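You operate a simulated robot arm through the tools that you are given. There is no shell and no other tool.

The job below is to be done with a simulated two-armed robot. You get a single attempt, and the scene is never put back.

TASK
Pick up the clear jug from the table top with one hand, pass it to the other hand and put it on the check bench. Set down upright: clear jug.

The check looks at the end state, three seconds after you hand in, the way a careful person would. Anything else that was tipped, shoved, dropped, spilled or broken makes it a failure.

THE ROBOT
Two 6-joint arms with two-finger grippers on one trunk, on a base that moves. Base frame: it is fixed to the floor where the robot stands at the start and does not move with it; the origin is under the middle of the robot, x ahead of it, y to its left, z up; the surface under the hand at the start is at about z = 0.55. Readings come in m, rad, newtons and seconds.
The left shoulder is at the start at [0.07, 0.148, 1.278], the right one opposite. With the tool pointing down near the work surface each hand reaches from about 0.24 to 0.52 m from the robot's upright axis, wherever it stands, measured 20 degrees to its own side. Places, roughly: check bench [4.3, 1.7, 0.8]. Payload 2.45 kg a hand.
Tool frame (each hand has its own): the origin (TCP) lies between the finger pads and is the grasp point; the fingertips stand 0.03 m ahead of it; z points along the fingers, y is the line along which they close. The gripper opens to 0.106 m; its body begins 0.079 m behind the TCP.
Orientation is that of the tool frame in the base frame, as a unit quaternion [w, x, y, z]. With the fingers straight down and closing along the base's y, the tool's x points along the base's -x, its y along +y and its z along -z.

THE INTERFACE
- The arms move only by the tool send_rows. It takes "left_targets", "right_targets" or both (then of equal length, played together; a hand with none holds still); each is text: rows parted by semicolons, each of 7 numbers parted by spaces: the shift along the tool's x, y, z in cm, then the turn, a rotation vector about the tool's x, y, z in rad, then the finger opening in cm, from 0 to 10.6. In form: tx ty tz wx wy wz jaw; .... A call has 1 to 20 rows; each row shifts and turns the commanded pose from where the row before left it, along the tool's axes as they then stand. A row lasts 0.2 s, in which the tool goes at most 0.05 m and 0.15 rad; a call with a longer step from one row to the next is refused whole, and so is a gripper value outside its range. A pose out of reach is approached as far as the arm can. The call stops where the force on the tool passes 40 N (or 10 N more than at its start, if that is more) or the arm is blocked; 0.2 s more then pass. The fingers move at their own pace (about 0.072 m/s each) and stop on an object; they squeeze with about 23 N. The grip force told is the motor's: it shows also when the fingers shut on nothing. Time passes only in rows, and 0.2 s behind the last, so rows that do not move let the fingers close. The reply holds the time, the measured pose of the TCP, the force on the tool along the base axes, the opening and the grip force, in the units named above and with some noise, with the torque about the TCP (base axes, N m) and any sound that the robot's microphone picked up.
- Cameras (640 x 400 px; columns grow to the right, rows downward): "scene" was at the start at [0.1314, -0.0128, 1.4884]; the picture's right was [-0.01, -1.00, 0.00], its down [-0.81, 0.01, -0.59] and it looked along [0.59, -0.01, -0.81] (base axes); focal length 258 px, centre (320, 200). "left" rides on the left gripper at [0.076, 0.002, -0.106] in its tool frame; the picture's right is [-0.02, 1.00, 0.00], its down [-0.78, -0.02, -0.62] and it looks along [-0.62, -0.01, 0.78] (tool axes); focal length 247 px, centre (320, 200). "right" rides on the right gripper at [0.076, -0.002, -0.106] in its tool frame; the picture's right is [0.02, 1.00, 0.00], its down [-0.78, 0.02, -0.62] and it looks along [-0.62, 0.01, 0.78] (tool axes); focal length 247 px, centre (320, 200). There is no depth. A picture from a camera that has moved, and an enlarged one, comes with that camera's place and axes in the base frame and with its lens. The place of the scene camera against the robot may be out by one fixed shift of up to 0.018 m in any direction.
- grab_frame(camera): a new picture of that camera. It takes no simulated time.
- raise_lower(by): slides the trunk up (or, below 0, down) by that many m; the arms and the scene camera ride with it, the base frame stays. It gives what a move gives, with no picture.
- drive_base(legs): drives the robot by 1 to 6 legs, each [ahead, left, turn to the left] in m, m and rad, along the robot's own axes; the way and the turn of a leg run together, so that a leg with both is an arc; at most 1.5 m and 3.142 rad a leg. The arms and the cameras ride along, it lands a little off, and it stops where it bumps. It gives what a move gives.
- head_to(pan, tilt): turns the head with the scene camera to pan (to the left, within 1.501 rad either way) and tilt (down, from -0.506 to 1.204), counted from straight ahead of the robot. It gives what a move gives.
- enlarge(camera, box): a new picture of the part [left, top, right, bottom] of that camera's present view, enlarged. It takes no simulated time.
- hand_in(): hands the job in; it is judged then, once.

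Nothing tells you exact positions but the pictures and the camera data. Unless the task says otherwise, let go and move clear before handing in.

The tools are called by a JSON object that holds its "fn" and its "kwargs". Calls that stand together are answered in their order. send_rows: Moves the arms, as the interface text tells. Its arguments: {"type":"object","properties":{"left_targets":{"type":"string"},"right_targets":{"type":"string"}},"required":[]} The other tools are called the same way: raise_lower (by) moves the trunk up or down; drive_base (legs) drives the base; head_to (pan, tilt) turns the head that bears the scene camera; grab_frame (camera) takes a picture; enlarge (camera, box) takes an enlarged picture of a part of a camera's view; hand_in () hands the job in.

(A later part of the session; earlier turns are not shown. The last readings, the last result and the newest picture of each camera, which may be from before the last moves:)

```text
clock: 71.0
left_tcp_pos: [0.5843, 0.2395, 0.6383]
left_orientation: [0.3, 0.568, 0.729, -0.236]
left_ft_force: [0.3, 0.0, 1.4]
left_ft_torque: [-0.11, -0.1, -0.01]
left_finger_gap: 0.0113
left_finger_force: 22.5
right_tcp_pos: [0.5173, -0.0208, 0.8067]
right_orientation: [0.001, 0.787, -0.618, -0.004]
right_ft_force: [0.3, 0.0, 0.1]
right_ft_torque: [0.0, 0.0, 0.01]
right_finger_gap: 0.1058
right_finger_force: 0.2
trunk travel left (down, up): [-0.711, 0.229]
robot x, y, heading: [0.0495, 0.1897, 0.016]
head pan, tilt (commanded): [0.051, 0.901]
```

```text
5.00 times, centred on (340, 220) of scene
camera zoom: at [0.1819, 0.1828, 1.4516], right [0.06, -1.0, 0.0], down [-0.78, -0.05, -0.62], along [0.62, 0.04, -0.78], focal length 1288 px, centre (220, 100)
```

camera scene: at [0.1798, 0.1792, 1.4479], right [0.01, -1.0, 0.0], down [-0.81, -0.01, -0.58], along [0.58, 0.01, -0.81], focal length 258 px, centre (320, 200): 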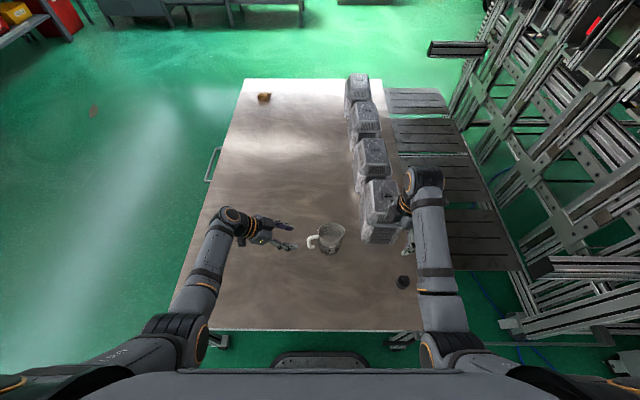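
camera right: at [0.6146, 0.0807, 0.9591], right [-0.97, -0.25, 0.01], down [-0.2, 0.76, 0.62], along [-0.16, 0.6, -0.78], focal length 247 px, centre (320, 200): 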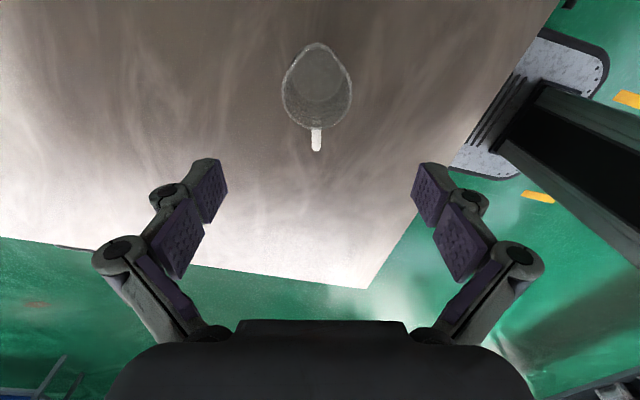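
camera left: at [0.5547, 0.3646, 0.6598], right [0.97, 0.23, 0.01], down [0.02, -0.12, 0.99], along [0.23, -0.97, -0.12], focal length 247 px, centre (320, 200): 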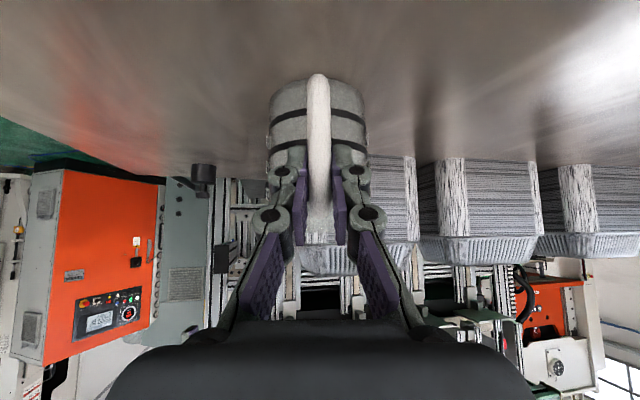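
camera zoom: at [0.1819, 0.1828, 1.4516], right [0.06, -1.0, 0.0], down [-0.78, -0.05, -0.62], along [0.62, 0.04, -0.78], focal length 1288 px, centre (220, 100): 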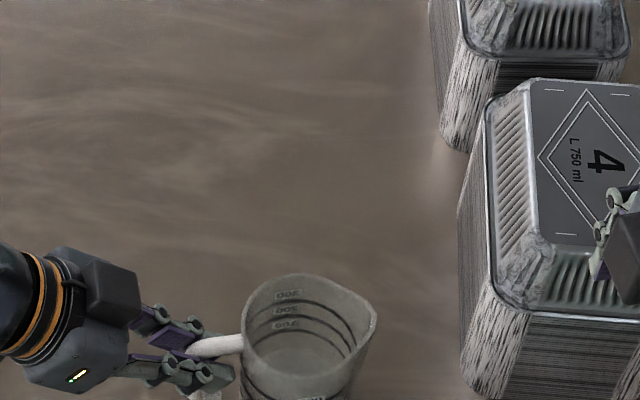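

The handle bottom is still at table level, so the fingers slid up the rod instead of lifting the jug. I'll raise the trunk just 1.5 cm to see whether the grip now carries the load.

{"fn": "raise_lower", "kwargs": {"by": 0.015}}

{"fn": "head_to", "kwargs": {"pan": 0.0, "tilt": 0.95}}

{"fn": "enlarge", "kwargs": {"camera": "left", "box": [230, 50, 410, 260]}}

{"fn": "enlarge", "kwargs": {"camera": "scene", "box": [260, 190, 380, 270]}}

```text
clock: 71.6
left_tcp_pos: [0.5835, 0.2398, 0.6526]
left_orientation: [0.301, 0.567, 0.729, -0.236]
left_ft_force: [0.5, -0.4, -0.8]
left_ft_torque: [0.02, 0.03, 0.02]
left_finger_gap: 0.0113
left_finger_force: 22.5
right_tcp_pos: [0.5172, -0.0217, 0.8227]
right_orientation: [0.002, 0.786, -0.618, -0.004]
right_ft_force: [0.9, 0.3, 0.0]
right_ft_torque: [-0.03, 0.05, -0.01]
right_finger_gap: 0.1059
right_finger_force: 0.1
trunk travel left (down, up): [-0.726, 0.214]
robot x, y, heading: [0.0444, 0.1909, 0.014]
head pan, tilt (commanded): [0.051, 0.901]
```

```text
clock: 72.3
left_tcp_pos: [0.5842, 0.2389, 0.6531]
left_orientation: [0.3, 0.568, 0.729, -0.236]
left_ft_force: [0.0, 0.1, -1.2]
left_ft_torque: [0.04, 0.0, 0.05]
left_finger_gap: 0.0114
left_finger_force: 23.0
right_tcp_pos: [0.5158, -0.0205, 0.8224]
right_orientation: [0.002, 0.787, -0.617, -0.003]
right_ft_force: [-0.5, 0.4, -0.5]
right_ft_torque: [0.05, -0.02, 0.01]
right_finger_gap: 0.1058
right_finger_force: 0.1
trunk travel left (down, up): [-0.726, 0.214]
robot x, y, heading: [0.0469, 0.1891, 0.011]
head pan, tilt (commanded): [0.0, 0.949]
```

```text
1.90 times, centred on (320, 155) of left
camera zoom: at [0.5547, 0.3647, 0.6744], right [0.97, 0.23, 0.01], down [0.02, -0.12, 0.99], along [0.23, -0.97, -0.12], focal length 470 px, centre (320, 286)
```

zoom: 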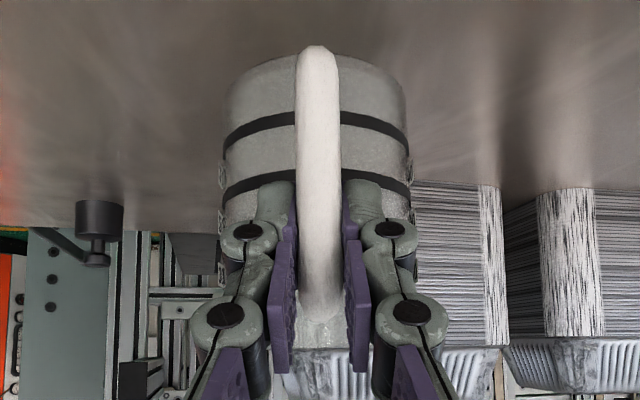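

```text
5.00 times, centred on (320, 230) of scene
camera zoom: at [0.1798, 0.179, 1.4629], right [0.01, -1.0, 0.0], down [-0.81, -0.01, -0.58], along [0.58, 0.01, -0.81], focal length 1288 px, centre (320, 50)
```

zoom: 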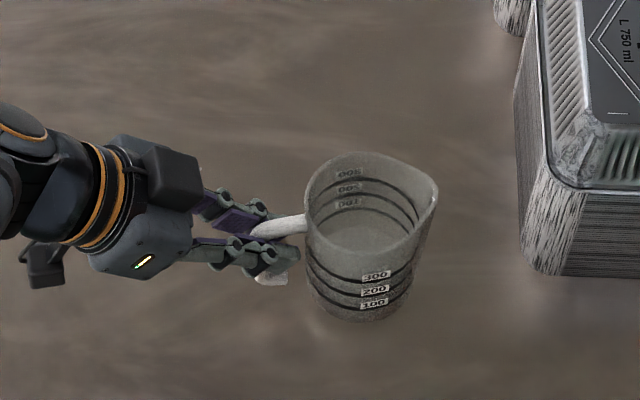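

The jug now rises with the hand: it's fixed in the wrist view while the table background moved, with about 1.2 N load and no sag. I'll raise the trunk further to gain clearance above the table, then see how the arm can adjust.

{"fn": "raise_lower", "kwargs": {"by": 0.06}}

{"fn": "send_rows", "kwargs": {"left_targets": "-0.5 0 -0.5 0 0 0 0; -0.5 0 -0.5 0 0 0 0; 0 0 0 0 0 0 0"}}

{"fn": "enlarge", "kwargs": {"camera": "left", "box": [230, 50, 410, 260]}}

```text
clock: 73.3
left_tcp_pos: [0.5846, 0.239, 0.7124]
left_orientation: [0.3, 0.567, 0.73, -0.236]
left_ft_force: [0.7, -0.5, -0.9]
left_ft_torque: [0.03, -0.01, -0.01]
left_finger_gap: 0.0112
left_finger_force: 23.0
right_tcp_pos: [0.5168, -0.0212, 0.8819]
right_orientation: [0.002, 0.786, -0.618, -0.004]
right_ft_force: [-0.2, 0.2, 0.7]
right_ft_torque: [0.0, 0.0, -0.01]
right_finger_gap: 0.1061
right_finger_force: 0.0
trunk travel left (down, up): [-0.786, 0.154]
robot x, y, heading: [0.0467, 0.1891, 0.015]
head pan, tilt (commanded): [0.0, 0.949]
```

```text
clock: 74.1
left_tcp_pos: [0.5914, 0.2382, 0.7195]
left_orientation: [0.3, 0.568, 0.728, -0.238]
left_ft_force: [0.0, -0.4, -0.6]
left_ft_torque: [0.02, 0.01, -0.03]
left_finger_gap: 0.0112
left_finger_force: 23.2
left hand out of reach, approached as far as the arm can: row 1, 2
right_tcp_pos: [0.5167, -0.0202, 0.8823]
right_orientation: [0.002, 0.787, -0.617, -0.004]
right_ft_force: [0.4, -0.3, -0.6]
right_ft_torque: [0.02, 0.02, 0.02]
right_finger_gap: 0.1061
right_finger_force: 0.0
trunk travel left (down, up): [-0.786, 0.154]
robot x, y, heading: [0.0485, 0.1902, 0.01]
head pan, tilt (commanded): [0.0, 0.949]
```

```text
1.90 times, centred on (320, 155) of left
camera zoom: at [0.5613, 0.3639, 0.7413], right [0.97, 0.23, 0.01], down [0.02, -0.11, 0.99], along [0.23, -0.97, -0.11], focal length 470 px, centre (320, 286)
```

zoom: 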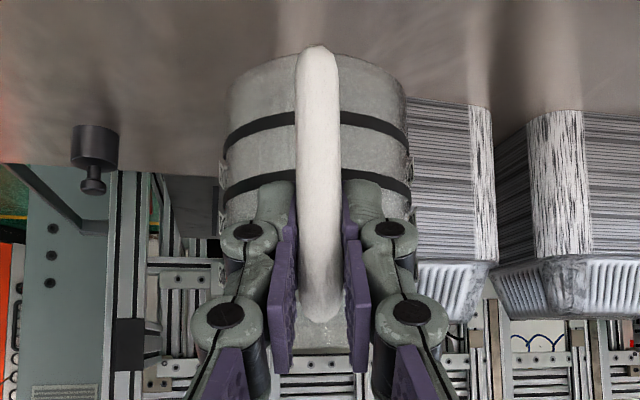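

Going up forces this tilted left pose forward (a wrist limit), which would put the jug beyond the right arm's reach. Relaxing the left tilt by 20° (jug leaning slightly toward the right hand, which can tilt to match) should free it, so I'll try that gently.

{"fn": "send_rows", "kwargs": {"left_targets": "0 0 0 0 0.07 0 0; 0 0 0 0 0.07 0 0; 0 0 0 0 0.07 0 0; 0 0 0 0 0.07 0 0; 0 0 0 0 0.07 0 0; 0 0 0 0 0 0 0"}}

{"fn": "send_rows", "kwargs": {"left_targets": "-0.42 0 -0.91 0 0 0 0; -0.42 0 -0.91 0 0 0 0; -0.42 0 -0.91 0 0 0 0; 0 0 0 0 0 0 0"}}

{"fn": "grab_frame", "kwargs": {"camera": "left"}}

{"fn": "grab_frame", "kwargs": {"camera": "scene"}}

```text
clock: 75.5
left_tcp_pos: [0.6019, 0.2377, 0.7109]
left_orientation: [0.168, 0.601, 0.77, -0.134]
left_ft_force: [0.3, -0.1, -0.3]
left_ft_torque: [0.05, 0.0, 0.03]
left_finger_gap: 0.0112
left_finger_force: 23.0
left hand out of reach, approached as far as the arm can: row 1, 2, 4
right_tcp_pos: [0.5164, -0.0224, 0.8827]
right_orientation: [0.002, 0.786, -0.618, -0.004]
right_ft_force: [0.6, 0.4, 0.2]
right_ft_torque: [-0.02, 0.01, 0.01]
right_finger_gap: 0.1059
right_finger_force: 0.1
trunk travel left (down, up): [-0.786, 0.154]
robot x, y, heading: [0.0505, 0.1907, 0.011]
head pan, tilt (commanded): [0.0, 0.949]
```

```text
clock: 76.5
left_tcp_pos: [0.6161, 0.2346, 0.7286]
left_orientation: [0.168, 0.6, 0.77, -0.136]
left_ft_force: [-0.3, 0.4, 0.0]
left_ft_torque: [0.0, 0.0, 0.04]
left_finger_gap: 0.0114
left_finger_force: 23.0
left hand out of reach, approached as far as the arm can: row 1, 2, 3
right_tcp_pos: [0.5158, -0.0212, 0.8821]
right_orientation: [0.001, 0.786, -0.618, -0.004]
right_ft_force: [0.8, 0.8, 0.7]
right_ft_torque: [0.01, 0.03, 0.03]
right_finger_gap: 0.1062
right_finger_force: 0.1
trunk travel left (down, up): [-0.786, 0.154]
robot x, y, heading: [0.0443, 0.1895, 0.013]
head pan, tilt (commanded): [0.0, 0.949]
```

```text
taken
camera left: at [0.5896, 0.3449, 0.7932], right [0.97, 0.22, 0.0], down [0.1, -0.44, 0.89], along [0.2, -0.87, -0.45], focal length 247 px, centre (320, 200)
```

left: 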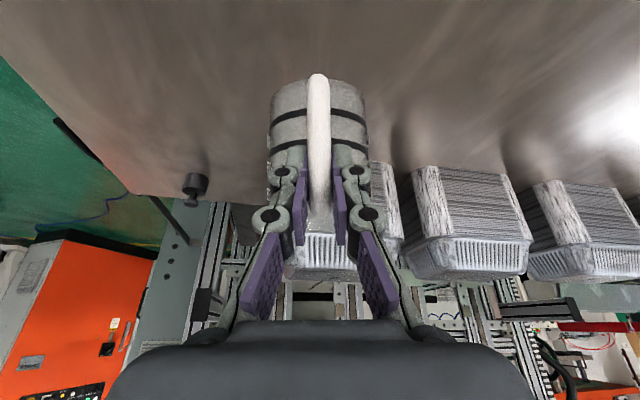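

```text
taken
camera scene: at [0.1796, 0.179, 1.5229], right [0.01, -1.0, 0.0], down [-0.81, -0.01, -0.58], along [0.58, 0.01, -0.81], focal length 258 px, centre (320, 200)
```

scene: 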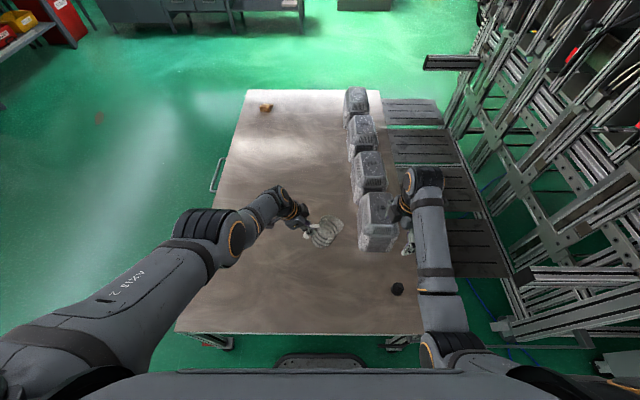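

Less tilt makes it worse, but the left arm was comfortable at 45° tilt further to its own side (rel y≈0.11). I'll restore the 45° tilt (jug upright) while moving left by 6–7 cm.

{"fn": "send_rows", "kwargs": {"left_targets": "1.0 0.3 -0.6 0 -0.07 0 0; 1.0 0.3 -0.6 0 -0.07 0 0; 0.95 0.3 -0.7 0 -0.07 0 0; 0.9 0.3 -0.75 0 -0.07 0 0; 0.85 0.3 -0.8 0 -0.07 0 0; 0 0 0 0 0 0 0"}}

{"fn": "grab_frame", "kwargs": {"camera": "left"}}

```text
clock: 77.9
left_tcp_pos: [0.6091, 0.2973, 0.7377]
left_orientation: [0.3, 0.568, 0.729, -0.236]
left_ft_force: [0.8, -0.3, -0.2]
left_ft_torque: [0.04, -0.03, 0.01]
left_finger_gap: 0.0112
left_finger_force: 22.7
left hand out of reach, approached as far as the arm can: row 4, 5
right_tcp_pos: [0.5161, -0.0217, 0.8822]
right_orientation: [0.001, 0.786, -0.618, -0.004]
right_ft_force: [-0.4, 0.8, 0.4]
right_ft_torque: [0.0, -0.01, -0.02]
right_finger_gap: 0.1057
right_finger_force: 0.1
trunk travel left (down, up): [-0.786, 0.154]
robot x, y, heading: [0.0453, 0.1873, 0.012]
head pan, tilt (commanded): [0.0, 0.949]
```

```text
taken
camera left: at [0.5786, 0.4225, 0.7593], right [0.97, 0.23, 0.01], down [0.02, -0.12, 0.99], along [0.23, -0.97, -0.12], focal length 247 px, centre (320, 200)
```

left: 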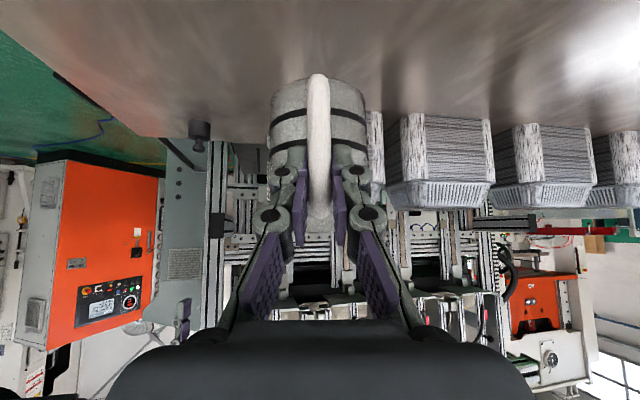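

The jug is upright again, held at (rel) x 0.56, y 0.11. Next I'll draw it back toward the robot by ~5 cm to bring it within the right arm's reach.

{"fn": "send_rows", "kwargs": {"left_targets": "0.21 -1.16 -0.2 0 0 0 0; 0.21 -1.16 -0.2 0 0 0 0; 0.21 -1.16 -0.2 0 0 0 0; 0.21 -1.16 -0.2 0 0 0 0; 0 0 0 0 0 0 0"}}

```text
clock: 79.1
left_tcp_pos: [0.5835, 0.2989, 0.7145]
left_orientation: [0.298, 0.569, 0.729, -0.236]
left_ft_force: [-0.3, -0.9, -0.6]
left_ft_torque: [0.01, 0.06, 0.02]
left_finger_gap: 0.0114
left_finger_force: 23.3
left hand out of reach, approached as far as the arm can: row 1, 2, 3, 4
right_tcp_pos: [0.5158, -0.021, 0.882]
right_orientation: [0.001, 0.787, -0.617, -0.003]
right_ft_force: [0.0, -0.3, -0.4]
right_ft_torque: [0.02, 0.0, 0.01]
right_finger_gap: 0.106
right_finger_force: 0.1
trunk travel left (down, up): [-0.786, 0.154]
robot x, y, heading: [0.051, 0.1928, 0.011]
head pan, tilt (commanded): [0.0, 0.949]
```

The left arm behaves as if in a different elbow configuration than before the grasp. Let me look at the whole arm.

{"fn": "head_to", "kwargs": {"pan": 0.35, "tilt": 0.85}}

{"fn": "grab_frame", "kwargs": {"camera": "scene"}}

{"fn": "grab_frame", "kwargs": {"camera": "right"}}

```text
clock: 79.9
left_tcp_pos: [0.5834, 0.2985, 0.7147]
left_orientation: [0.299, 0.569, 0.728, -0.237]
left_ft_force: [-0.5, 0.1, -0.7]
left_ft_torque: [0.07, 0.06, 0.0]
left_finger_gap: 0.0113
left_finger_force: 22.5
right_tcp_pos: [0.5155, -0.0212, 0.882]
right_orientation: [0.002, 0.786, -0.618, -0.002]
right_ft_force: [-0.2, -0.3, 0.8]
right_ft_torque: [-0.01, -0.01, 0.02]
right_finger_gap: 0.1061
right_finger_force: 0.1
trunk travel left (down, up): [-0.786, 0.154]
robot x, y, heading: [0.0494, 0.1905, 0.015]
head pan, tilt (commanded): [0.351, 0.85]
```

```text
taken
camera scene: at [0.18, 0.2058, 1.5304], right [0.35, -0.94, 0.0], down [-0.7, -0.26, -0.66], along [0.62, 0.23, -0.75], focal length 258 px, centre (320, 200)
```

scene: 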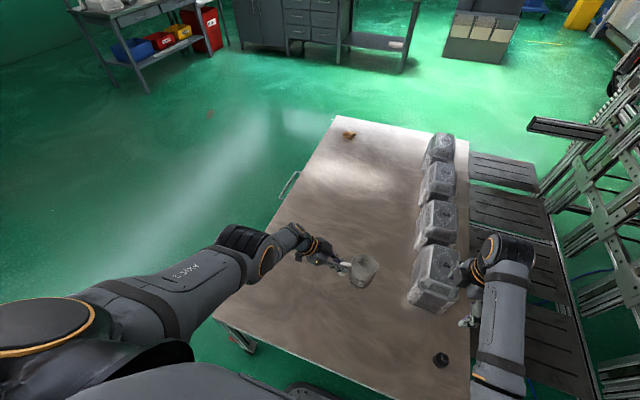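

```text
taken
camera right: at [0.5371, -0.0949, 0.988], right [-0.97, -0.26, 0.01], down [-0.2, 0.76, 0.62], along [-0.17, 0.6, -0.78], focal length 247 px, centre (320, 200)
```

right: 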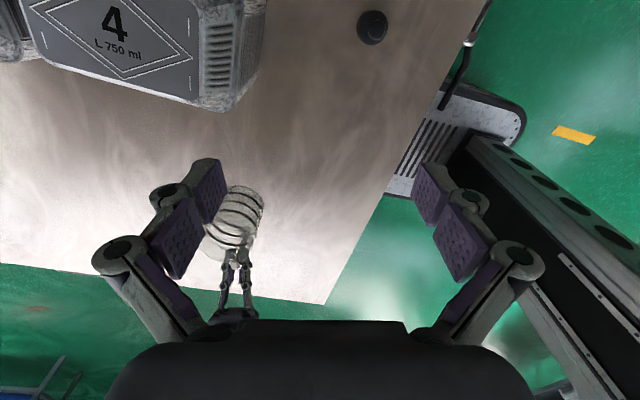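

{"fn": "head_to", "kwargs": {"pan": 0.0, "tilt": 0.95}}

{"fn": "grab_frame", "kwargs": {"camera": "scene"}}

```text
clock: 80.7
left_tcp_pos: [0.5839, 0.2988, 0.7136]
left_orientation: [0.3, 0.568, 0.729, -0.237]
left_ft_force: [-0.4, 0.3, -0.5]
left_ft_torque: [0.05, -0.01, -0.03]
left_finger_gap: 0.0113
left_finger_force: 23.2
right_tcp_pos: [0.5166, -0.0205, 0.8821]
right_orientation: [0.001, 0.786, -0.618, -0.004]
right_ft_force: [0.0, 0.1, -0.4]
right_ft_torque: [-0.05, 0.01, 0.0]
right_finger_gap: 0.1059
right_finger_force: 0.0
trunk travel left (down, up): [-0.786, 0.154]
robot x, y, heading: [0.0485, 0.1916, 0.015]
head pan, tilt (commanded): [0.0, 0.949]
```

```text
taken
camera scene: at [0.1796, 0.1791, 1.5229], right [0.01, -1.0, 0.0], down [-0.81, -0.01, -0.58], along [0.58, 0.01, -0.81], focal length 258 px, centre (320, 200)
```

scene: 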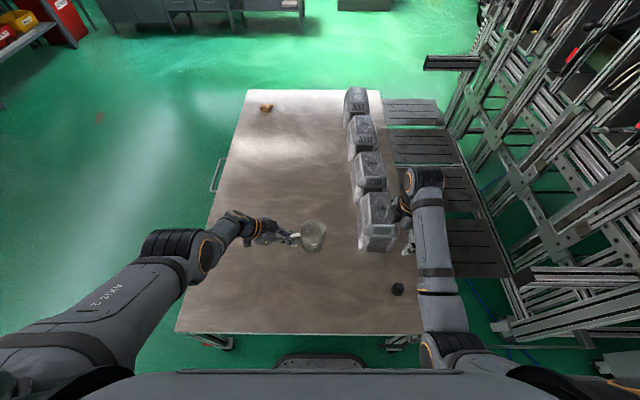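

The left arm is folded at its inner limit with this wrist heading. Rotating the jug clockwise about the vertical (handle pointing forward-left, az≈60°) should free both arms: the left wrist moves forward and the right hand needs less twist. I'll rotate in place by 44°.

{"fn": "send_rows", "kwargs": {"left_targets": "0 0 0 0.0905 0 0.0907 0; 0 0 0 0.0905 0 0.0907 0; 0 0 0 0.0905 0 0.0907 0; 0 0 0 0.0905 0 0.0907 0; 0 0 0 0.0905 0 0.0907 0; 0 0 0 0.0905 0 0.0907 0; 0 0 0 0 0 0 0"}}

{"fn": "grab_frame", "kwargs": {"camera": "scene"}}

{"fn": "grab_frame", "kwargs": {"camera": "left"}}

```text
clock: 82.3
left_tcp_pos: [0.5205, 0.2971, 0.7658]
left_orientation: [0.19, 0.8, 0.462, -0.333]
left_ft_force: [-0.3, 0.3, -0.4]
left_ft_torque: [0.04, -0.04, 0.04]
left_finger_gap: 0.0112
left_finger_force: 23.5
left hand out of reach, approached as far as the arm can: row 1, 2, 3, 4, 5, 6
right_tcp_pos: [0.5168, -0.0215, 0.8814]
right_orientation: [0.002, 0.786, -0.618, -0.003]
right_ft_force: [0.2, 0.3, -0.5]
right_ft_torque: [0.0, 0.0, -0.05]
right_finger_gap: 0.1057
right_finger_force: 0.1
trunk travel left (down, up): [-0.786, 0.154]
robot x, y, heading: [0.0503, 0.19, 0.008]
head pan, tilt (commanded): [0.0, 0.949]
```

```text
taken
camera scene: at [0.1796, 0.1792, 1.5229], right [0.01, -1.0, 0.0], down [-0.81, -0.01, -0.58], along [0.58, 0.01, -0.81], focal length 258 px, centre (320, 200)
```

scene: 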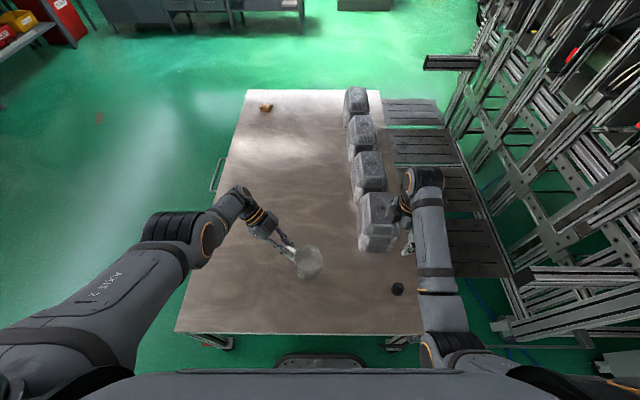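

```text
taken
camera left: at [0.586, 0.4083, 0.7875], right [0.86, -0.52, 0.01], down [-0.07, -0.09, 0.99], along [-0.51, -0.85, -0.11], focal length 247 px, centre (320, 200)
```

left: 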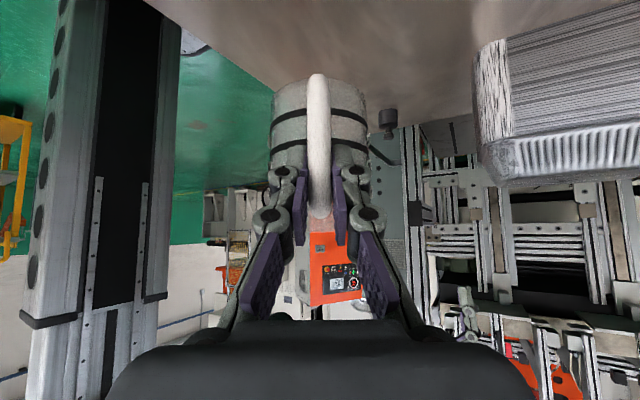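

The rotation worked and even let the left hand come closer: jug centre is now about (0.481, 0.229), rim z≈0.78, handle azimuth 60°. I'll turn the right hand to match (tool x toward az 240°) where it is, and nudge the jug toward the midline.

{"fn": "send_rows", "kwargs": {"right_targets": "0 0 0 0 0 0.128 10.6; 0 0 0 0 0 0.128 10.6; 0 0 0 0 0 0.128 10.6; 0 0 0 0 0 0.128 10.6; 0 0 0 0 0 0.128 10.6; 0 0 0 0 0 0.125 10.6; 0 0 0 0 0 0 10.6"}}

{"fn": "send_rows", "kwargs": {"left_targets": "-0.61 0.50 0.61 0 0 0 0; -0.61 0.50 0.61 0 0 0 0; -0.61 0.50 0.61 0 0 0 0; 0 0 0 0 0 0 0"}}

{"fn": "grab_frame", "kwargs": {"camera": "right"}}

{"fn": "grab_frame", "kwargs": {"camera": "scene"}}

```text
clock: 83.9
left_tcp_pos: [0.5195, 0.2976, 0.7667]
left_orientation: [0.19, 0.799, 0.462, -0.333]
left_ft_force: [0.7, 0.2, -0.1]
left_ft_torque: [0.03, -0.02, 0.02]
left_finger_gap: 0.0112
left_finger_force: 23.2
right_tcp_pos: [0.5158, -0.0212, 0.8817]
right_orientation: [-0.003, -0.498, 0.867, 0.003]
right_ft_force: [1.1, -1.4, 0.7]
right_ft_torque: [0.0, 0.01, 0.04]
right_finger_gap: 0.106
right_finger_force: 0.0
trunk travel left (down, up): [-0.786, 0.154]
robot x, y, heading: [0.0517, 0.1898, 0.008]
head pan, tilt (commanded): [0.0, 0.949]
```

```text
clock: 84.9
left_tcp_pos: [0.5194, 0.268, 0.765]
left_orientation: [0.19, 0.8, 0.462, -0.334]
left_ft_force: [-0.9, 0.8, -1.2]
left_ft_torque: [0.08, -0.02, 0.03]
left_finger_gap: 0.0112
left_finger_force: 22.7
right_tcp_pos: [0.5157, -0.0203, 0.8825]
right_orientation: [-0.003, -0.499, 0.867, 0.003]
right_ft_force: [-0.3, -0.6, 0.1]
right_ft_torque: [-0.03, 0.02, -0.02]
right_finger_gap: 0.106
right_finger_force: 0.1
trunk travel left (down, up): [-0.786, 0.154]
robot x, y, heading: [0.0498, 0.1903, 0.008]
head pan, tilt (commanded): [0.0, 0.949]
```

```text
taken
camera right: at [0.4801, -0.0881, 0.989], right [-0.88, 0.48, 0.01], down [0.38, 0.68, 0.62], along [0.29, 0.55, -0.78], focal length 247 px, centre (320, 200)
```

right: 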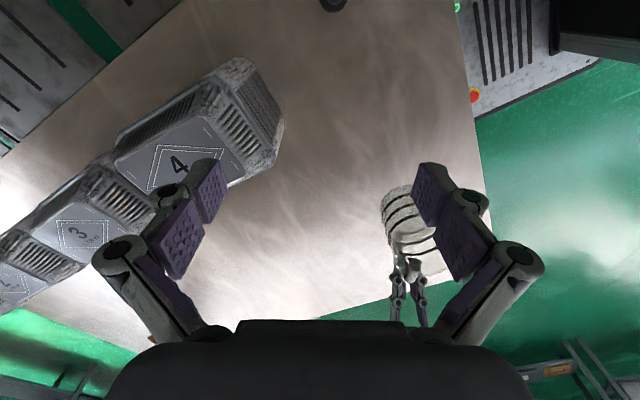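

```text
taken
camera scene: at [0.1796, 0.1792, 1.5229], right [0.01, -1.0, 0.0], down [-0.81, -0.01, -0.58], along [0.58, 0.01, -0.81], focal length 258 px, centre (320, 200)
```

scene: 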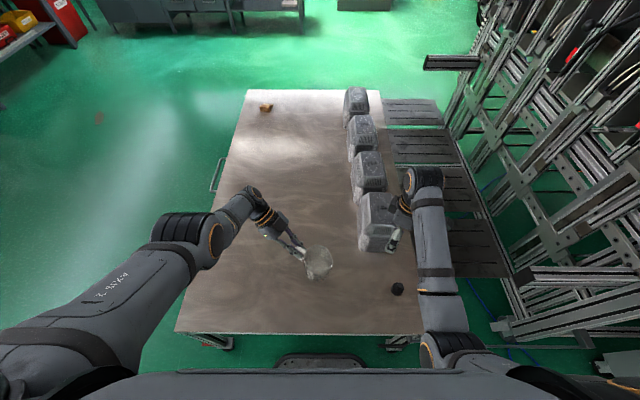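

The left hand now moves freely. I'll bring the jug a little further to the middle (centre → about (0.51, 0.159)), then bring the right hand in above it at safe height.

{"fn": "send_rows", "kwargs": {"left_targets": "-0.35 1.15 0.345 0 0 0 0; -0.35 1.15 0.345 0 0 0 0; -0.35 1.15 0.345 0 0 0 0; -0.35 1.15 0.345 0 0 0 0; 0 0 0 0 0 0 0"}}

{"fn": "send_rows", "kwargs": {"right_targets": "-1.52 0.947 0 0 0 0 10.6; -1.52 0.947 0 0 0 0 10.6; -1.52 0.947 0 0 0 0 10.6; -1.52 0.947 0 0 0 0 10.6; -1.52 0.947 0 0 0 0 10.6; 0 0 0 0 0 0 10.6"}}

{"fn": "grab_frame", "kwargs": {"camera": "right"}}

{"fn": "grab_frame", "kwargs": {"camera": "scene"}}

```text
clock: 86.1
left_tcp_pos: [0.5294, 0.2358, 0.78]
left_orientation: [0.19, 0.8, 0.461, -0.334]
left_ft_force: [0.4, -0.1, -0.8]
left_ft_torque: [0.01, 0.02, 0.02]
left_finger_gap: 0.0113
left_finger_force: 23.2
left hand out of reach, approached as far as the arm can: row 1, 2, 3, 4
right_tcp_pos: [0.5145, -0.0218, 0.8821]
right_orientation: [-0.002, -0.499, 0.866, 0.002]
right_ft_force: [-0.3, 0.5, 0.0]
right_ft_torque: [0.02, 0.02, 0.0]
right_finger_gap: 0.106
right_finger_force: 0.1
trunk travel left (down, up): [-0.786, 0.154]
robot x, y, heading: [0.0469, 0.1898, 0.014]
head pan, tilt (commanded): [0.0, 0.949]
```

```text
clock: 87.7
left_tcp_pos: [0.5289, 0.2354, 0.7795]
left_orientation: [0.19, 0.799, 0.463, -0.333]
left_ft_force: [0.2, 0.4, -1.4]
left_ft_torque: [0.04, -0.03, -0.03]
left_finger_gap: 0.011
left_finger_force: 23.0
right_tcp_pos: [0.5177, 0.0102, 0.8772]
right_orientation: [-0.026, -0.49, 0.87, -0.049]
right_ft_force: [0.0, 0.1, 0.0]
right_ft_torque: [-0.03, 0.07, -0.01]
right_finger_gap: 0.106
right_finger_force: 0.0
trunk travel left (down, up): [-0.786, 0.154]
robot x, y, heading: [0.0469, 0.1884, 0.009]
head pan, tilt (commanded): [0.0, 0.949]
stopped in row 6 (right hand): the arm was blocked; the commanded pose is now the measured one
```

```text
taken
camera right: at [0.4796, -0.0432, 0.9897], right [-0.87, 0.5, -0.06], down [0.39, 0.74, 0.54], along [0.31, 0.45, -0.84], focal length 247 px, centre (320, 200)
```

right: 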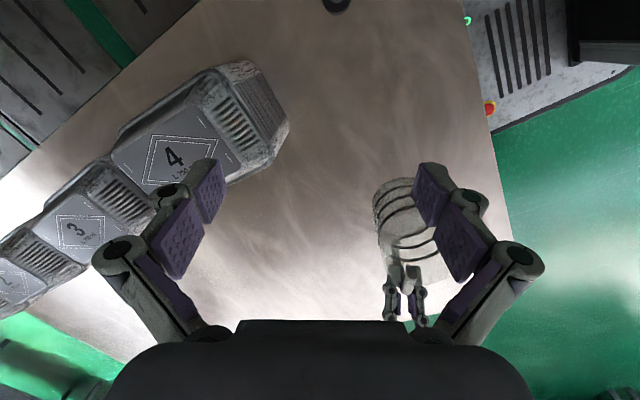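

```text
taken
camera scene: at [0.1796, 0.1788, 1.5229], right [0.01, -1.0, 0.0], down [-0.81, -0.01, -0.58], along [0.58, 0.01, -0.81], focal length 258 px, centre (320, 200)
```

scene: 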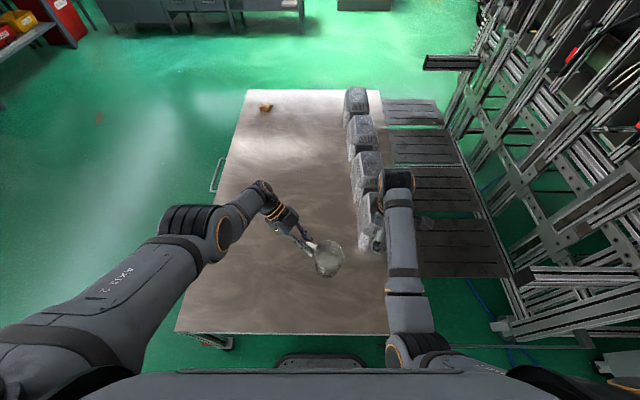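

The right arm is blocked by its tucked elbow when vertical here. A better plan is symmetric: right hand also tilted 45° from its own side, gripping the jug body below the rim. I'll back the right hand off, and turn the jug so its handle points nearly left (az≈80°) to see where the left arm is comfortable.

{"fn": "send_rows", "kwargs": {"right_targets": "1.3 -0.75 0 0 0 0 10.6; 1.3 -0.75 0 0 0 0 10.6; 1.3 -0.75 0 0 0 0 10.6; 0 0 0 0 0 0 10.6"}}

{"fn": "send_rows", "kwargs": {"left_targets": "0 0 0 -0.0827 0 -0.0825 0; 0 0 0 -0.0827 0 -0.0825 0; 0 0 0 -0.0827 0 -0.0825 0; 0 0 0 0 0 0 0"}}

{"fn": "grab_frame", "kwargs": {"camera": "scene"}}

```text
clock: 88.7
left_tcp_pos: [0.5282, 0.2352, 0.78]
left_orientation: [0.191, 0.799, 0.462, -0.333]
left_ft_force: [0.0, 0.8, -0.5]
left_ft_torque: [0.03, 0.0, -0.02]
left_finger_gap: 0.0112
left_finger_force: 22.8
right_tcp_pos: [0.5189, -0.032, 0.8807]
right_orientation: [-0.027, -0.49, 0.87, -0.047]
right_ft_force: [-0.3, 0.1, -0.2]
right_ft_torque: [0.02, 0.0, -0.01]
right_finger_gap: 0.1059
right_finger_force: 0.0
trunk travel left (down, up): [-0.786, 0.154]
robot x, y, heading: [0.0504, 0.1896, 0.012]
head pan, tilt (commanded): [0.0, 0.949]
```

```text
clock: 89.7
left_tcp_pos: [0.5591, 0.2333, 0.7541]
left_orientation: [0.244, 0.707, 0.595, -0.295]
left_ft_force: [-0.4, 0.7, -0.6]
left_ft_torque: [0.05, 0.03, 0.01]
left_finger_gap: 0.0112
left_finger_force: 22.5
left hand out of reach, approached as far as the arm can: row 1, 2, 3
right_tcp_pos: [0.5185, -0.034, 0.8814]
right_orientation: [-0.026, -0.49, 0.87, -0.048]
right_ft_force: [0.5, 0.1, -0.6]
right_ft_torque: [0.0, 0.0, 0.0]
right_finger_gap: 0.1061
right_finger_force: 0.0
trunk travel left (down, up): [-0.786, 0.154]
robot x, y, heading: [0.0503, 0.1877, 0.011]
head pan, tilt (commanded): [0.0, 0.949]
```

```text
taken
camera scene: at [0.1796, 0.1789, 1.5229], right [0.01, -1.0, 0.0], down [-0.81, -0.01, -0.58], along [0.58, 0.01, -0.81], focal length 258 px, centre (320, 200)
```

scene: 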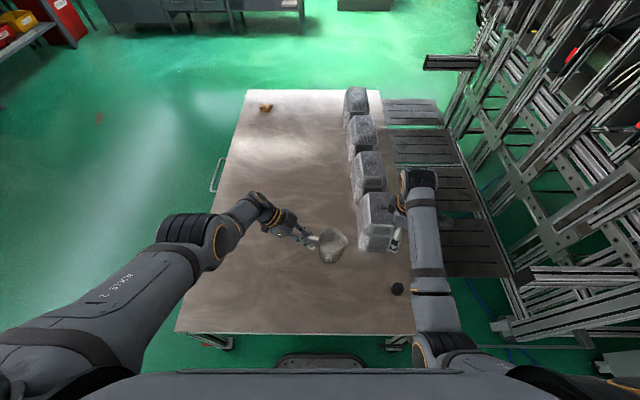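

Rotating shows the reachable boundary: with the handle at about az 87° and the jug at rel x≈0.575, both arms should fit symmetrically. I'll raise the trunk for clearance over the cases, then turn the handle to 87° and move the left hand forward; the right hand goes forward and down to unfold its elbow.

{"fn": "raise_lower", "kwargs": {"by": 0.12}}

{"fn": "send_rows", "kwargs": {"left_targets": "0.3 1.1 -0.3 -0.03 0 -0.03 0; 0.3 1.1 -0.3 -0.03 0 -0.03 0; 0.2 1.1 -0.3 -0.026 0 -0.026 0; 0.2 1.1 -0.3 0 0 0 0; 0.2 1.1 -0.3 0 0 0 0; 0.2 1.1 -0.3 0 0 0 0; 0.2 0.6 -0.3 0 0 0 0; 0 0 0 0 0 0 0", "right_targets": "-0.57 -0.94 1.5 -0.029 -0.046 0 10.6; -0.57 -0.94 1.5 -0.029 -0.046 0 10.6; -0.57 -0.94 1.5 0 0 0 10.6; -0.57 -0.94 1.5 0 0 0 10.6; -0.57 -0.94 1.5 0 0 0 10.6; -0.57 -0.94 1.5 0 0 0 10.6; -0.57 -0.94 1.5 0 0 0 10.6; -0.57 -0.94 1.5 0 0 0 10.6"}}

{"fn": "grab_frame", "kwargs": {"camera": "scene"}}

```text
clock: 91.2
left_tcp_pos: [0.5585, 0.2334, 0.8742]
left_orientation: [0.243, 0.708, 0.594, -0.296]
left_ft_force: [0.2, -0.2, -0.6]
left_ft_torque: [0.04, -0.02, 0.03]
left_finger_gap: 0.0111
left_finger_force: 22.8
right_tcp_pos: [0.5185, -0.0323, 1.0011]
right_orientation: [-0.026, -0.49, 0.87, -0.047]
right_ft_force: [0.4, 0.0, 0.3]
right_ft_torque: [-0.01, 0.0, -0.03]
right_finger_gap: 0.106
right_finger_force: 0.1
trunk travel left (down, up): [-0.906, 0.034]
robot x, y, heading: [0.0472, 0.1921, 0.011]
head pan, tilt (commanded): [0.0, 0.949]
```

```text
clock: 93.0
left_tcp_pos: [0.5917, 0.2517, 0.8873]
left_orientation: [0.262, 0.669, 0.636, -0.281]
left_ft_force: [0.4, 0.5, -1.5]
left_ft_torque: [0.04, 0.01, 0.01]
left_finger_gap: 0.0115
left_finger_force: 23.2
left hand out of reach, approached as far as the arm can: row 1, 2, 4, 5, 6
right_tcp_pos: [0.6075, -0.0358, 0.8804]
right_orientation: [0.0, -0.491, 0.871, 0.001]
right_ft_force: [0.1, 0.2, 0.1]
right_ft_torque: [-0.01, -0.03, 0.0]
right_finger_gap: 0.1057
right_finger_force: 0.2
trunk travel left (down, up): [-0.906, 0.034]
robot x, y, heading: [0.0453, 0.1913, 0.01]
head pan, tilt (commanded): [0.0, 0.949]
```

```text
taken
camera scene: at [0.1805, 0.1787, 1.6428], right [0.01, -1.0, 0.0], down [-0.81, -0.01, -0.58], along [0.58, 0.01, -0.81], focal length 258 px, centre (320, 200)
```

scene: 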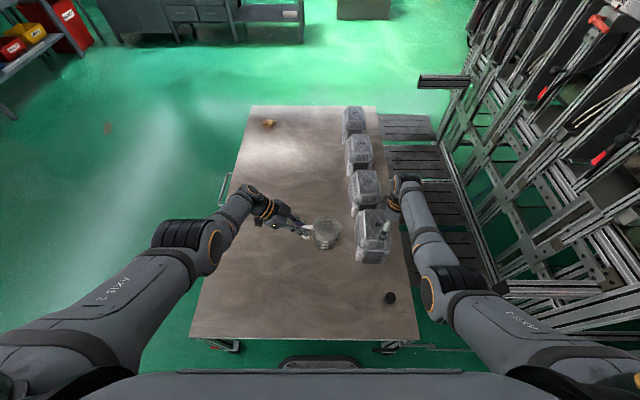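

The handle points to az 87° and the jug is upright at about (0.588, 0.173), rim z≈0.90; the right elbow has unfolded forward. Now I yaw and tilt the right hand 45° toward its own side, in place.

{"fn": "send_rows", "kwargs": {"right_targets": "0 0 0 0 0 -0.1245 10.6; 0 0 0 0 0 -0.1245 10.6; 0 0 0 0 0 -0.1245 10.6; 0 0 0 0 0 -0.1245 10.6; 0 0 0 0 -0.131 0 10.6; 0 0 0 0 -0.131 0 10.6; 0 0 0 0 -0.131 0 10.6; 0 0 0 0 -0.131 0 10.6; 0 0 0 0 -0.131 0 10.6; 0 0 0 0 -0.131 0 10.6; 0 0 0 0 0 0 10.6"}}

{"fn": "grab_frame", "kwargs": {"camera": "right"}}

{"fn": "grab_frame", "kwargs": {"camera": "scene"}}

```text
clock: 95.4
left_tcp_pos: [0.592, 0.2529, 0.8879]
left_orientation: [0.261, 0.669, 0.636, -0.28]
left_ft_force: [0.7, 0.6, -0.2]
left_ft_torque: [0.01, 0.0, 0.01]
left_finger_gap: 0.0115
left_finger_force: 23.0
right_tcp_pos: [0.5881, -0.0251, 0.8922]
right_orientation: [0.278, -0.637, 0.668, 0.266]
right_ft_force: [-0.9, -1.1, -0.9]
right_ft_torque: [0.0, 0.01, 0.01]
right_finger_gap: 0.1059
right_finger_force: 0.0
right hand out of reach, approached as far as the arm can: row 9, 10
trunk travel left (down, up): [-0.906, 0.034]
robot x, y, heading: [0.0475, 0.1928, 0.008]
head pan, tilt (commanded): [0.0, 0.949]
```

```text
taken
camera right: at [0.5844, -0.1551, 0.9133], right [-1.0, 0.03, -0.02], down [-0.01, 0.11, 0.99], along [0.03, 0.99, -0.11], focal length 247 px, centre (320, 200)
```

right: 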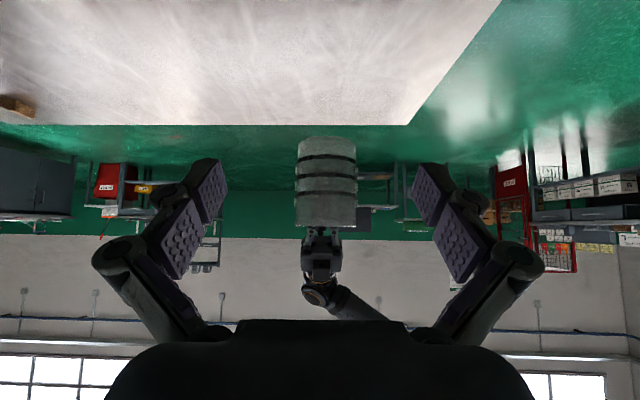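

```text
taken
camera scene: at [0.1797, 0.179, 1.6429], right [0.01, -1.0, 0.0], down [-0.81, -0.01, -0.58], along [0.58, 0.01, -0.81], focal length 258 px, centre (320, 200)
```

scene: 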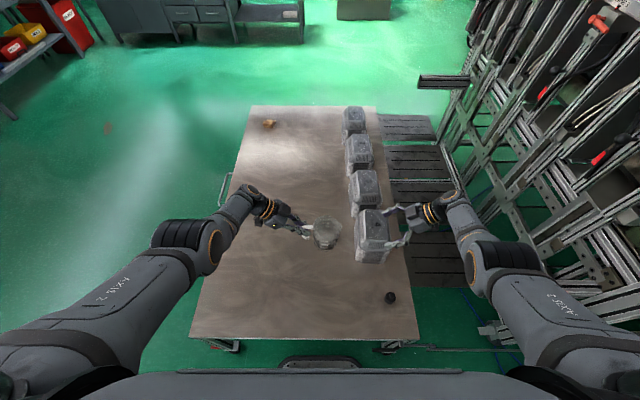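

The two hands are now mirrored, with the jug upright and centred between the right fingers' approach line. I'll enlarge the right view to measure the jug's height and centring.

{"fn": "enlarge", "kwargs": {"camera": "right", "box": [260, 115, 400, 255]}}

```text
2.86 times, centred on (330, 185) of right
camera zoom: at [0.5844, -0.1551, 0.9133], right [-1.0, 0.03, -0.02], down [-0.01, 0.11, 0.99], along [0.03, 0.99, -0.11], focal length 706 px, centre (291, 243)
```

zoom: 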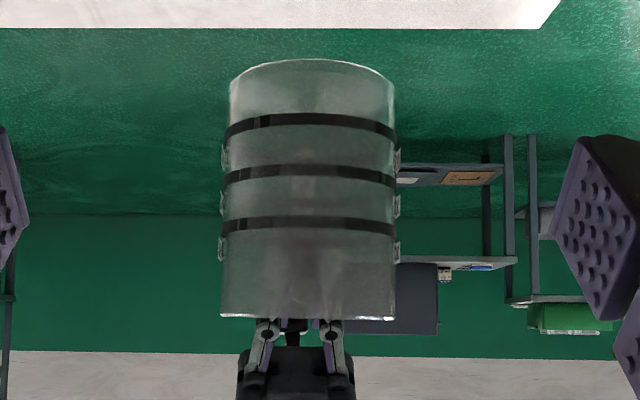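

Rim is at z≈0.912, base ≈0.803, centre x≈0.588, y≈0.174. I'll bring the right hand in from −y with open fingers straddling the body, stopping halfway to verify centring.

{"fn": "send_rows", "kwargs": {"right_targets": "-1.05 0.08 1.3 0 0 0 10.6; -1.05 0.08 1.3 0 0 0 10.6; -1.05 0.08 1.3 0 0 0 10.6; -1.05 0.08 1.3 0 0 0 10.6; -1.05 0.08 1.3 0 0 0 10.6; -1.05 0.08 1.3 0 0 0 10.6; 0 0 0 0 0 0 10.6"}}

{"fn": "grab_frame", "kwargs": {"camera": "right"}}

{"fn": "grab_frame", "kwargs": {"camera": "scene"}}

```text
clock: 97.0
left_tcp_pos: [0.5911, 0.2526, 0.8886]
left_orientation: [0.261, 0.67, 0.636, -0.28]
left_ft_force: [0.2, -0.3, -0.6]
left_ft_torque: [0.03, 0.0, 0.0]
left_finger_gap: 0.0114
left_finger_force: 22.9
right_tcp_pos: [0.5877, 0.0721, 0.8826]
right_orientation: [0.277, -0.637, 0.669, 0.265]
right_ft_force: [-0.2, -0.3, -0.3]
right_ft_torque: [-0.02, 0.0, 0.0]
right_finger_gap: 0.106
right_finger_force: 0.1
trunk travel left (down, up): [-0.906, 0.034]
robot x, y, heading: [0.0482, 0.1929, 0.01]
head pan, tilt (commanded): [0.0, 0.949]
```

```text
taken
camera right: at [0.5844, -0.0573, 0.9039], right [-1.0, 0.03, -0.02], down [-0.01, 0.11, 0.99], along [0.03, 0.99, -0.11], focal length 247 px, centre (320, 200)
```

right: 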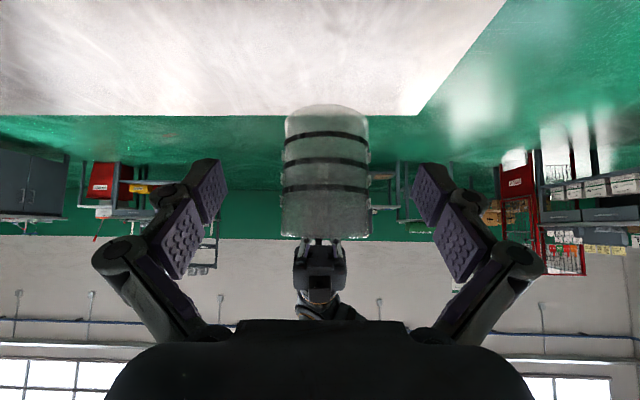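

```text
taken
camera scene: at [0.1794, 0.1786, 1.6429], right [0.01, -1.0, 0.0], down [-0.81, -0.01, -0.58], along [0.58, 0.01, -0.81], focal length 258 px, centre (320, 200)
```

scene: 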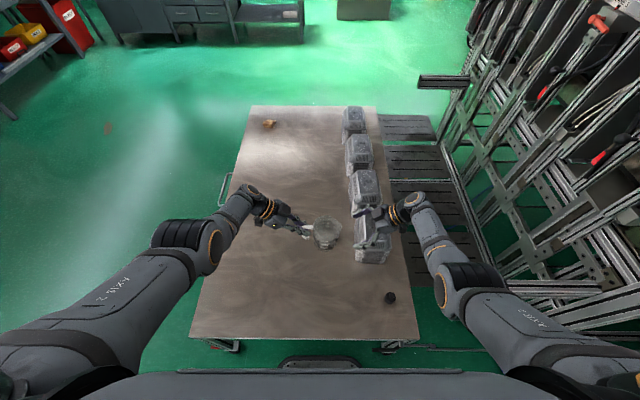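

Centred to within a couple of millimetres. Continuing in 5 cm, then re-checking before the fingers pass the body.

{"fn": "send_rows", "kwargs": {"right_targets": "-0.75 0.07 1.0 0 0 0 10.6; -0.75 0.07 1.0 0 0 0 10.6; -0.75 0.07 1.0 0 0 0 10.6; -0.75 0.07 1.0 0 0 0 10.6; 0 0 0 0 0 0 10.6"}}

{"fn": "grab_frame", "kwargs": {"camera": "right"}}

{"fn": "enlarge", "kwargs": {"camera": "scene", "box": [260, 180, 420, 280]}}

```text
clock: 98.2
left_tcp_pos: [0.5916, 0.2523, 0.8869]
left_orientation: [0.262, 0.669, 0.636, -0.28]
left_ft_force: [1.2, -0.1, -0.4]
left_ft_torque: [0.03, -0.01, -0.02]
left_finger_gap: 0.0111
left_finger_force: 23.4
right_tcp_pos: [0.5876, 0.1206, 0.8773]
right_orientation: [0.278, -0.637, 0.669, 0.264]
right_ft_force: [-0.4, 0.3, 0.4]
right_ft_torque: [0.04, -0.02, 0.02]
right_finger_gap: 0.1059
right_finger_force: 0.0
trunk travel left (down, up): [-0.906, 0.034]
robot x, y, heading: [0.0482, 0.1906, 0.012]
head pan, tilt (commanded): [0.0, 0.949]
```

```text
taken
camera right: at [0.5829, -0.0079, 0.8975], right [-1.0, 0.03, -0.02], down [-0.01, 0.11, 0.99], along [0.03, 0.99, -0.11], focal length 247 px, centre (320, 200)
```

right: 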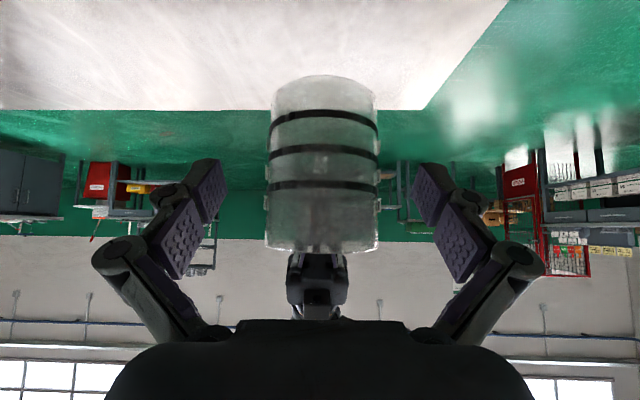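

```text
4.00 times, centred on (340, 230) of scene
camera zoom: at [0.1796, 0.1787, 1.6429], right [0.01, -1.0, 0.0], down [-0.81, -0.01, -0.58], along [0.58, 0.01, -0.81], focal length 1031 px, centre (240, 80)
```

zoom: 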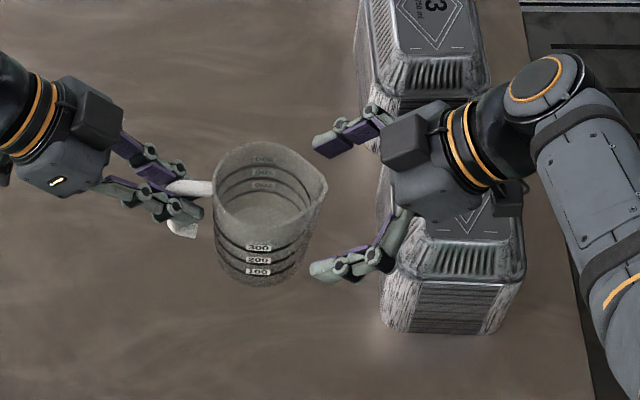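

Well aligned: the open fingers will pass on both sides of the body. I'll make the final ~4.6 cm advance in small rows.

{"fn": "send_rows", "kwargs": {"right_targets": "-0.67 0.055 0.96 0 0 0 10.6; -0.67 0.055 0.96 0 0 0 10.6; -0.67 0.055 0.96 0 0 0 10.6; -0.67 0.055 0.96 0 0 0 10.6; 0 0 0 0 0 0 10.6"}}

{"fn": "grab_frame", "kwargs": {"camera": "right"}}

{"fn": "enlarge", "kwargs": {"camera": "scene", "box": [260, 180, 420, 280]}}

{"fn": "grab_frame", "kwargs": {"camera": "left"}}

```text
clock: 99.4
left_tcp_pos: [0.5915, 0.2525, 0.888]
left_orientation: [0.262, 0.669, 0.636, -0.28]
left_ft_force: [0.3, -1.0, -0.8]
left_ft_torque: [0.02, 0.0, 0.01]
left_finger_gap: 0.0111
left_finger_force: 22.7
right_tcp_pos: [0.5878, 0.169, 0.8661]
right_orientation: [0.278, -0.637, 0.669, 0.264]
right_ft_force: [1.5, 0.4, -0.4]
right_ft_torque: [0.01, 0.0, 0.04]
right_finger_gap: 0.1061
right_finger_force: 0.0
trunk travel left (down, up): [-0.906, 0.034]
robot x, y, heading: [0.0481, 0.1906, 0.008]
head pan, tilt (commanded): [0.0, 0.949]
```

```text
taken
camera right: at [0.5844, 0.0387, 0.8881], right [-1.0, 0.03, -0.02], down [-0.01, 0.11, 0.99], along [0.03, 0.99, -0.11], focal length 247 px, centre (320, 200)
```

right: 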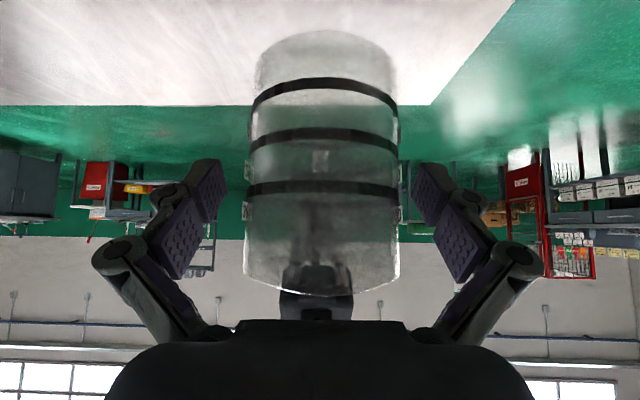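

```text
4.00 times, centred on (340, 230) of scene
camera zoom: at [0.1797, 0.1787, 1.6429], right [0.01, -1.0, 0.0], down [-0.81, -0.01, -0.58], along [0.58, 0.01, -0.81], focal length 1031 px, centre (240, 80)
```

zoom: 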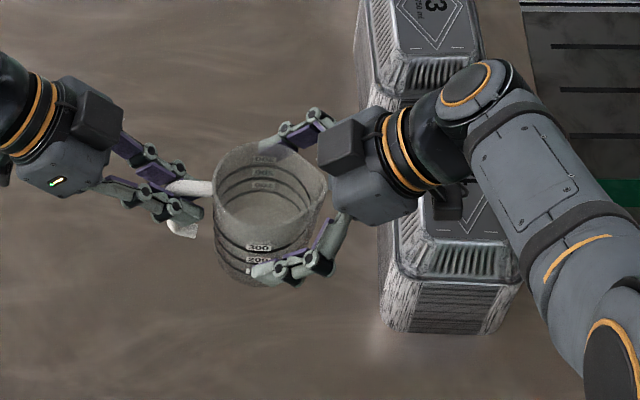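

```text
taken
camera left: at [0.5999, 0.3811, 0.9089], right [1.0, -0.07, 0.01], down [-0.02, -0.11, 0.99], along [-0.07, -0.99, -0.11], focal length 247 px, centre (320, 200)
```

left: 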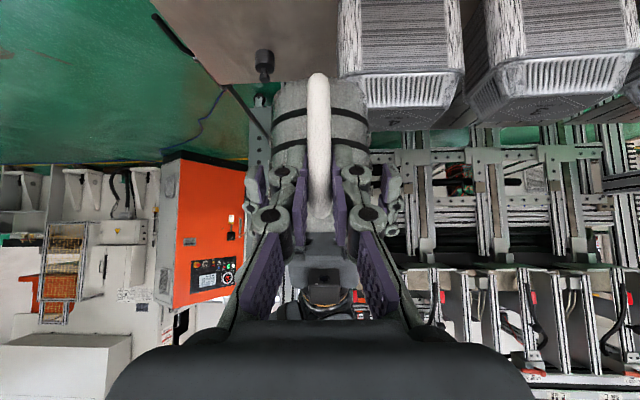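

The right fingers straddle the body symmetrically with no contact yet. Closing the right gripper on the jug while the left still holds the handle.

{"fn": "send_rows", "kwargs": {"right_targets": "0 0 0 0 0 0 9.2; 0 0 0 0 0 0 8.6; 0 0 0 0 0 0 8; 0 0 0 0 0 0 6; 0 0 0 0 0 0 3; 0 0 0 0 0 0 0; 0 0 0 0 0 0 0"}}

{"fn": "grab_frame", "kwargs": {"camera": "right"}}

{"fn": "enlarge", "kwargs": {"camera": "scene", "box": [260, 180, 420, 280]}}

{"fn": "grab_frame", "kwargs": {"camera": "left"}}

```text
clock: 101.0
left_tcp_pos: [0.5919, 0.2535, 0.887]
left_orientation: [0.261, 0.67, 0.636, -0.28]
left_ft_force: [5.3, 2.3, -4.0]
left_ft_torque: [0.25, -0.1, 0.04]
left_finger_gap: 0.0113
left_finger_force: 23.0
right_tcp_pos: [0.5878, 0.1679, 0.8669]
right_orientation: [0.278, -0.637, 0.668, 0.265]
right_ft_force: [-5.4, -2.7, 4.2]
right_ft_torque: [0.12, -0.02, 0.41]
right_finger_gap: 0.0809
right_finger_force: 23.1
trunk travel left (down, up): [-0.906, 0.034]
robot x, y, heading: [0.0478, 0.1898, 0.008]
head pan, tilt (commanded): [0.0, 0.949]
```

```text
taken
camera right: at [0.584, 0.0388, 0.8879], right [-1.0, 0.03, -0.01], down [-0.01, 0.11, 0.99], along [0.03, 0.99, -0.11], focal length 247 px, centre (320, 200)
```

right: 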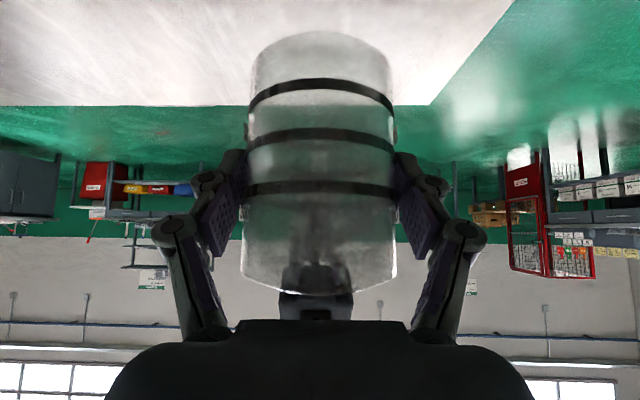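

```text
4.00 times, centred on (340, 230) of scene
camera zoom: at [0.1797, 0.179, 1.6429], right [0.01, -1.0, 0.0], down [-0.81, -0.01, -0.58], along [0.58, 0.01, -0.81], focal length 1031 px, centre (240, 80)
```

zoom: 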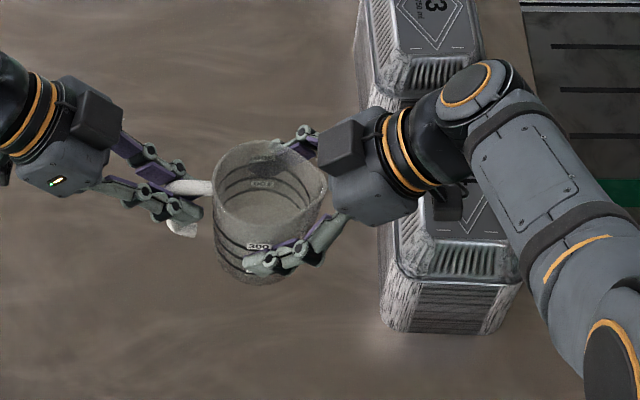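

```text
taken
camera left: at [0.6001, 0.3815, 0.909], right [1.0, -0.07, 0.01], down [-0.02, -0.11, 0.99], along [-0.07, -0.99, -0.11], focal length 247 px, centre (320, 200)
```

left: 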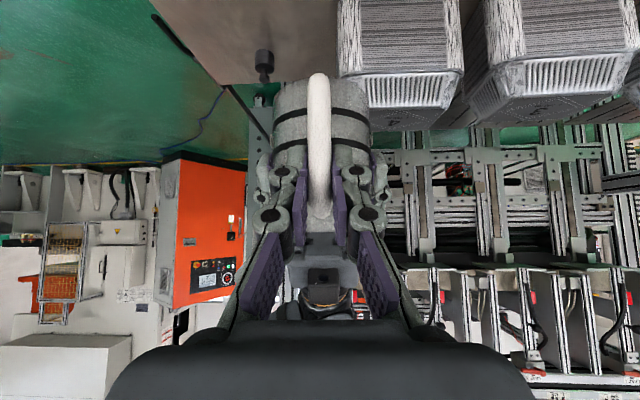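

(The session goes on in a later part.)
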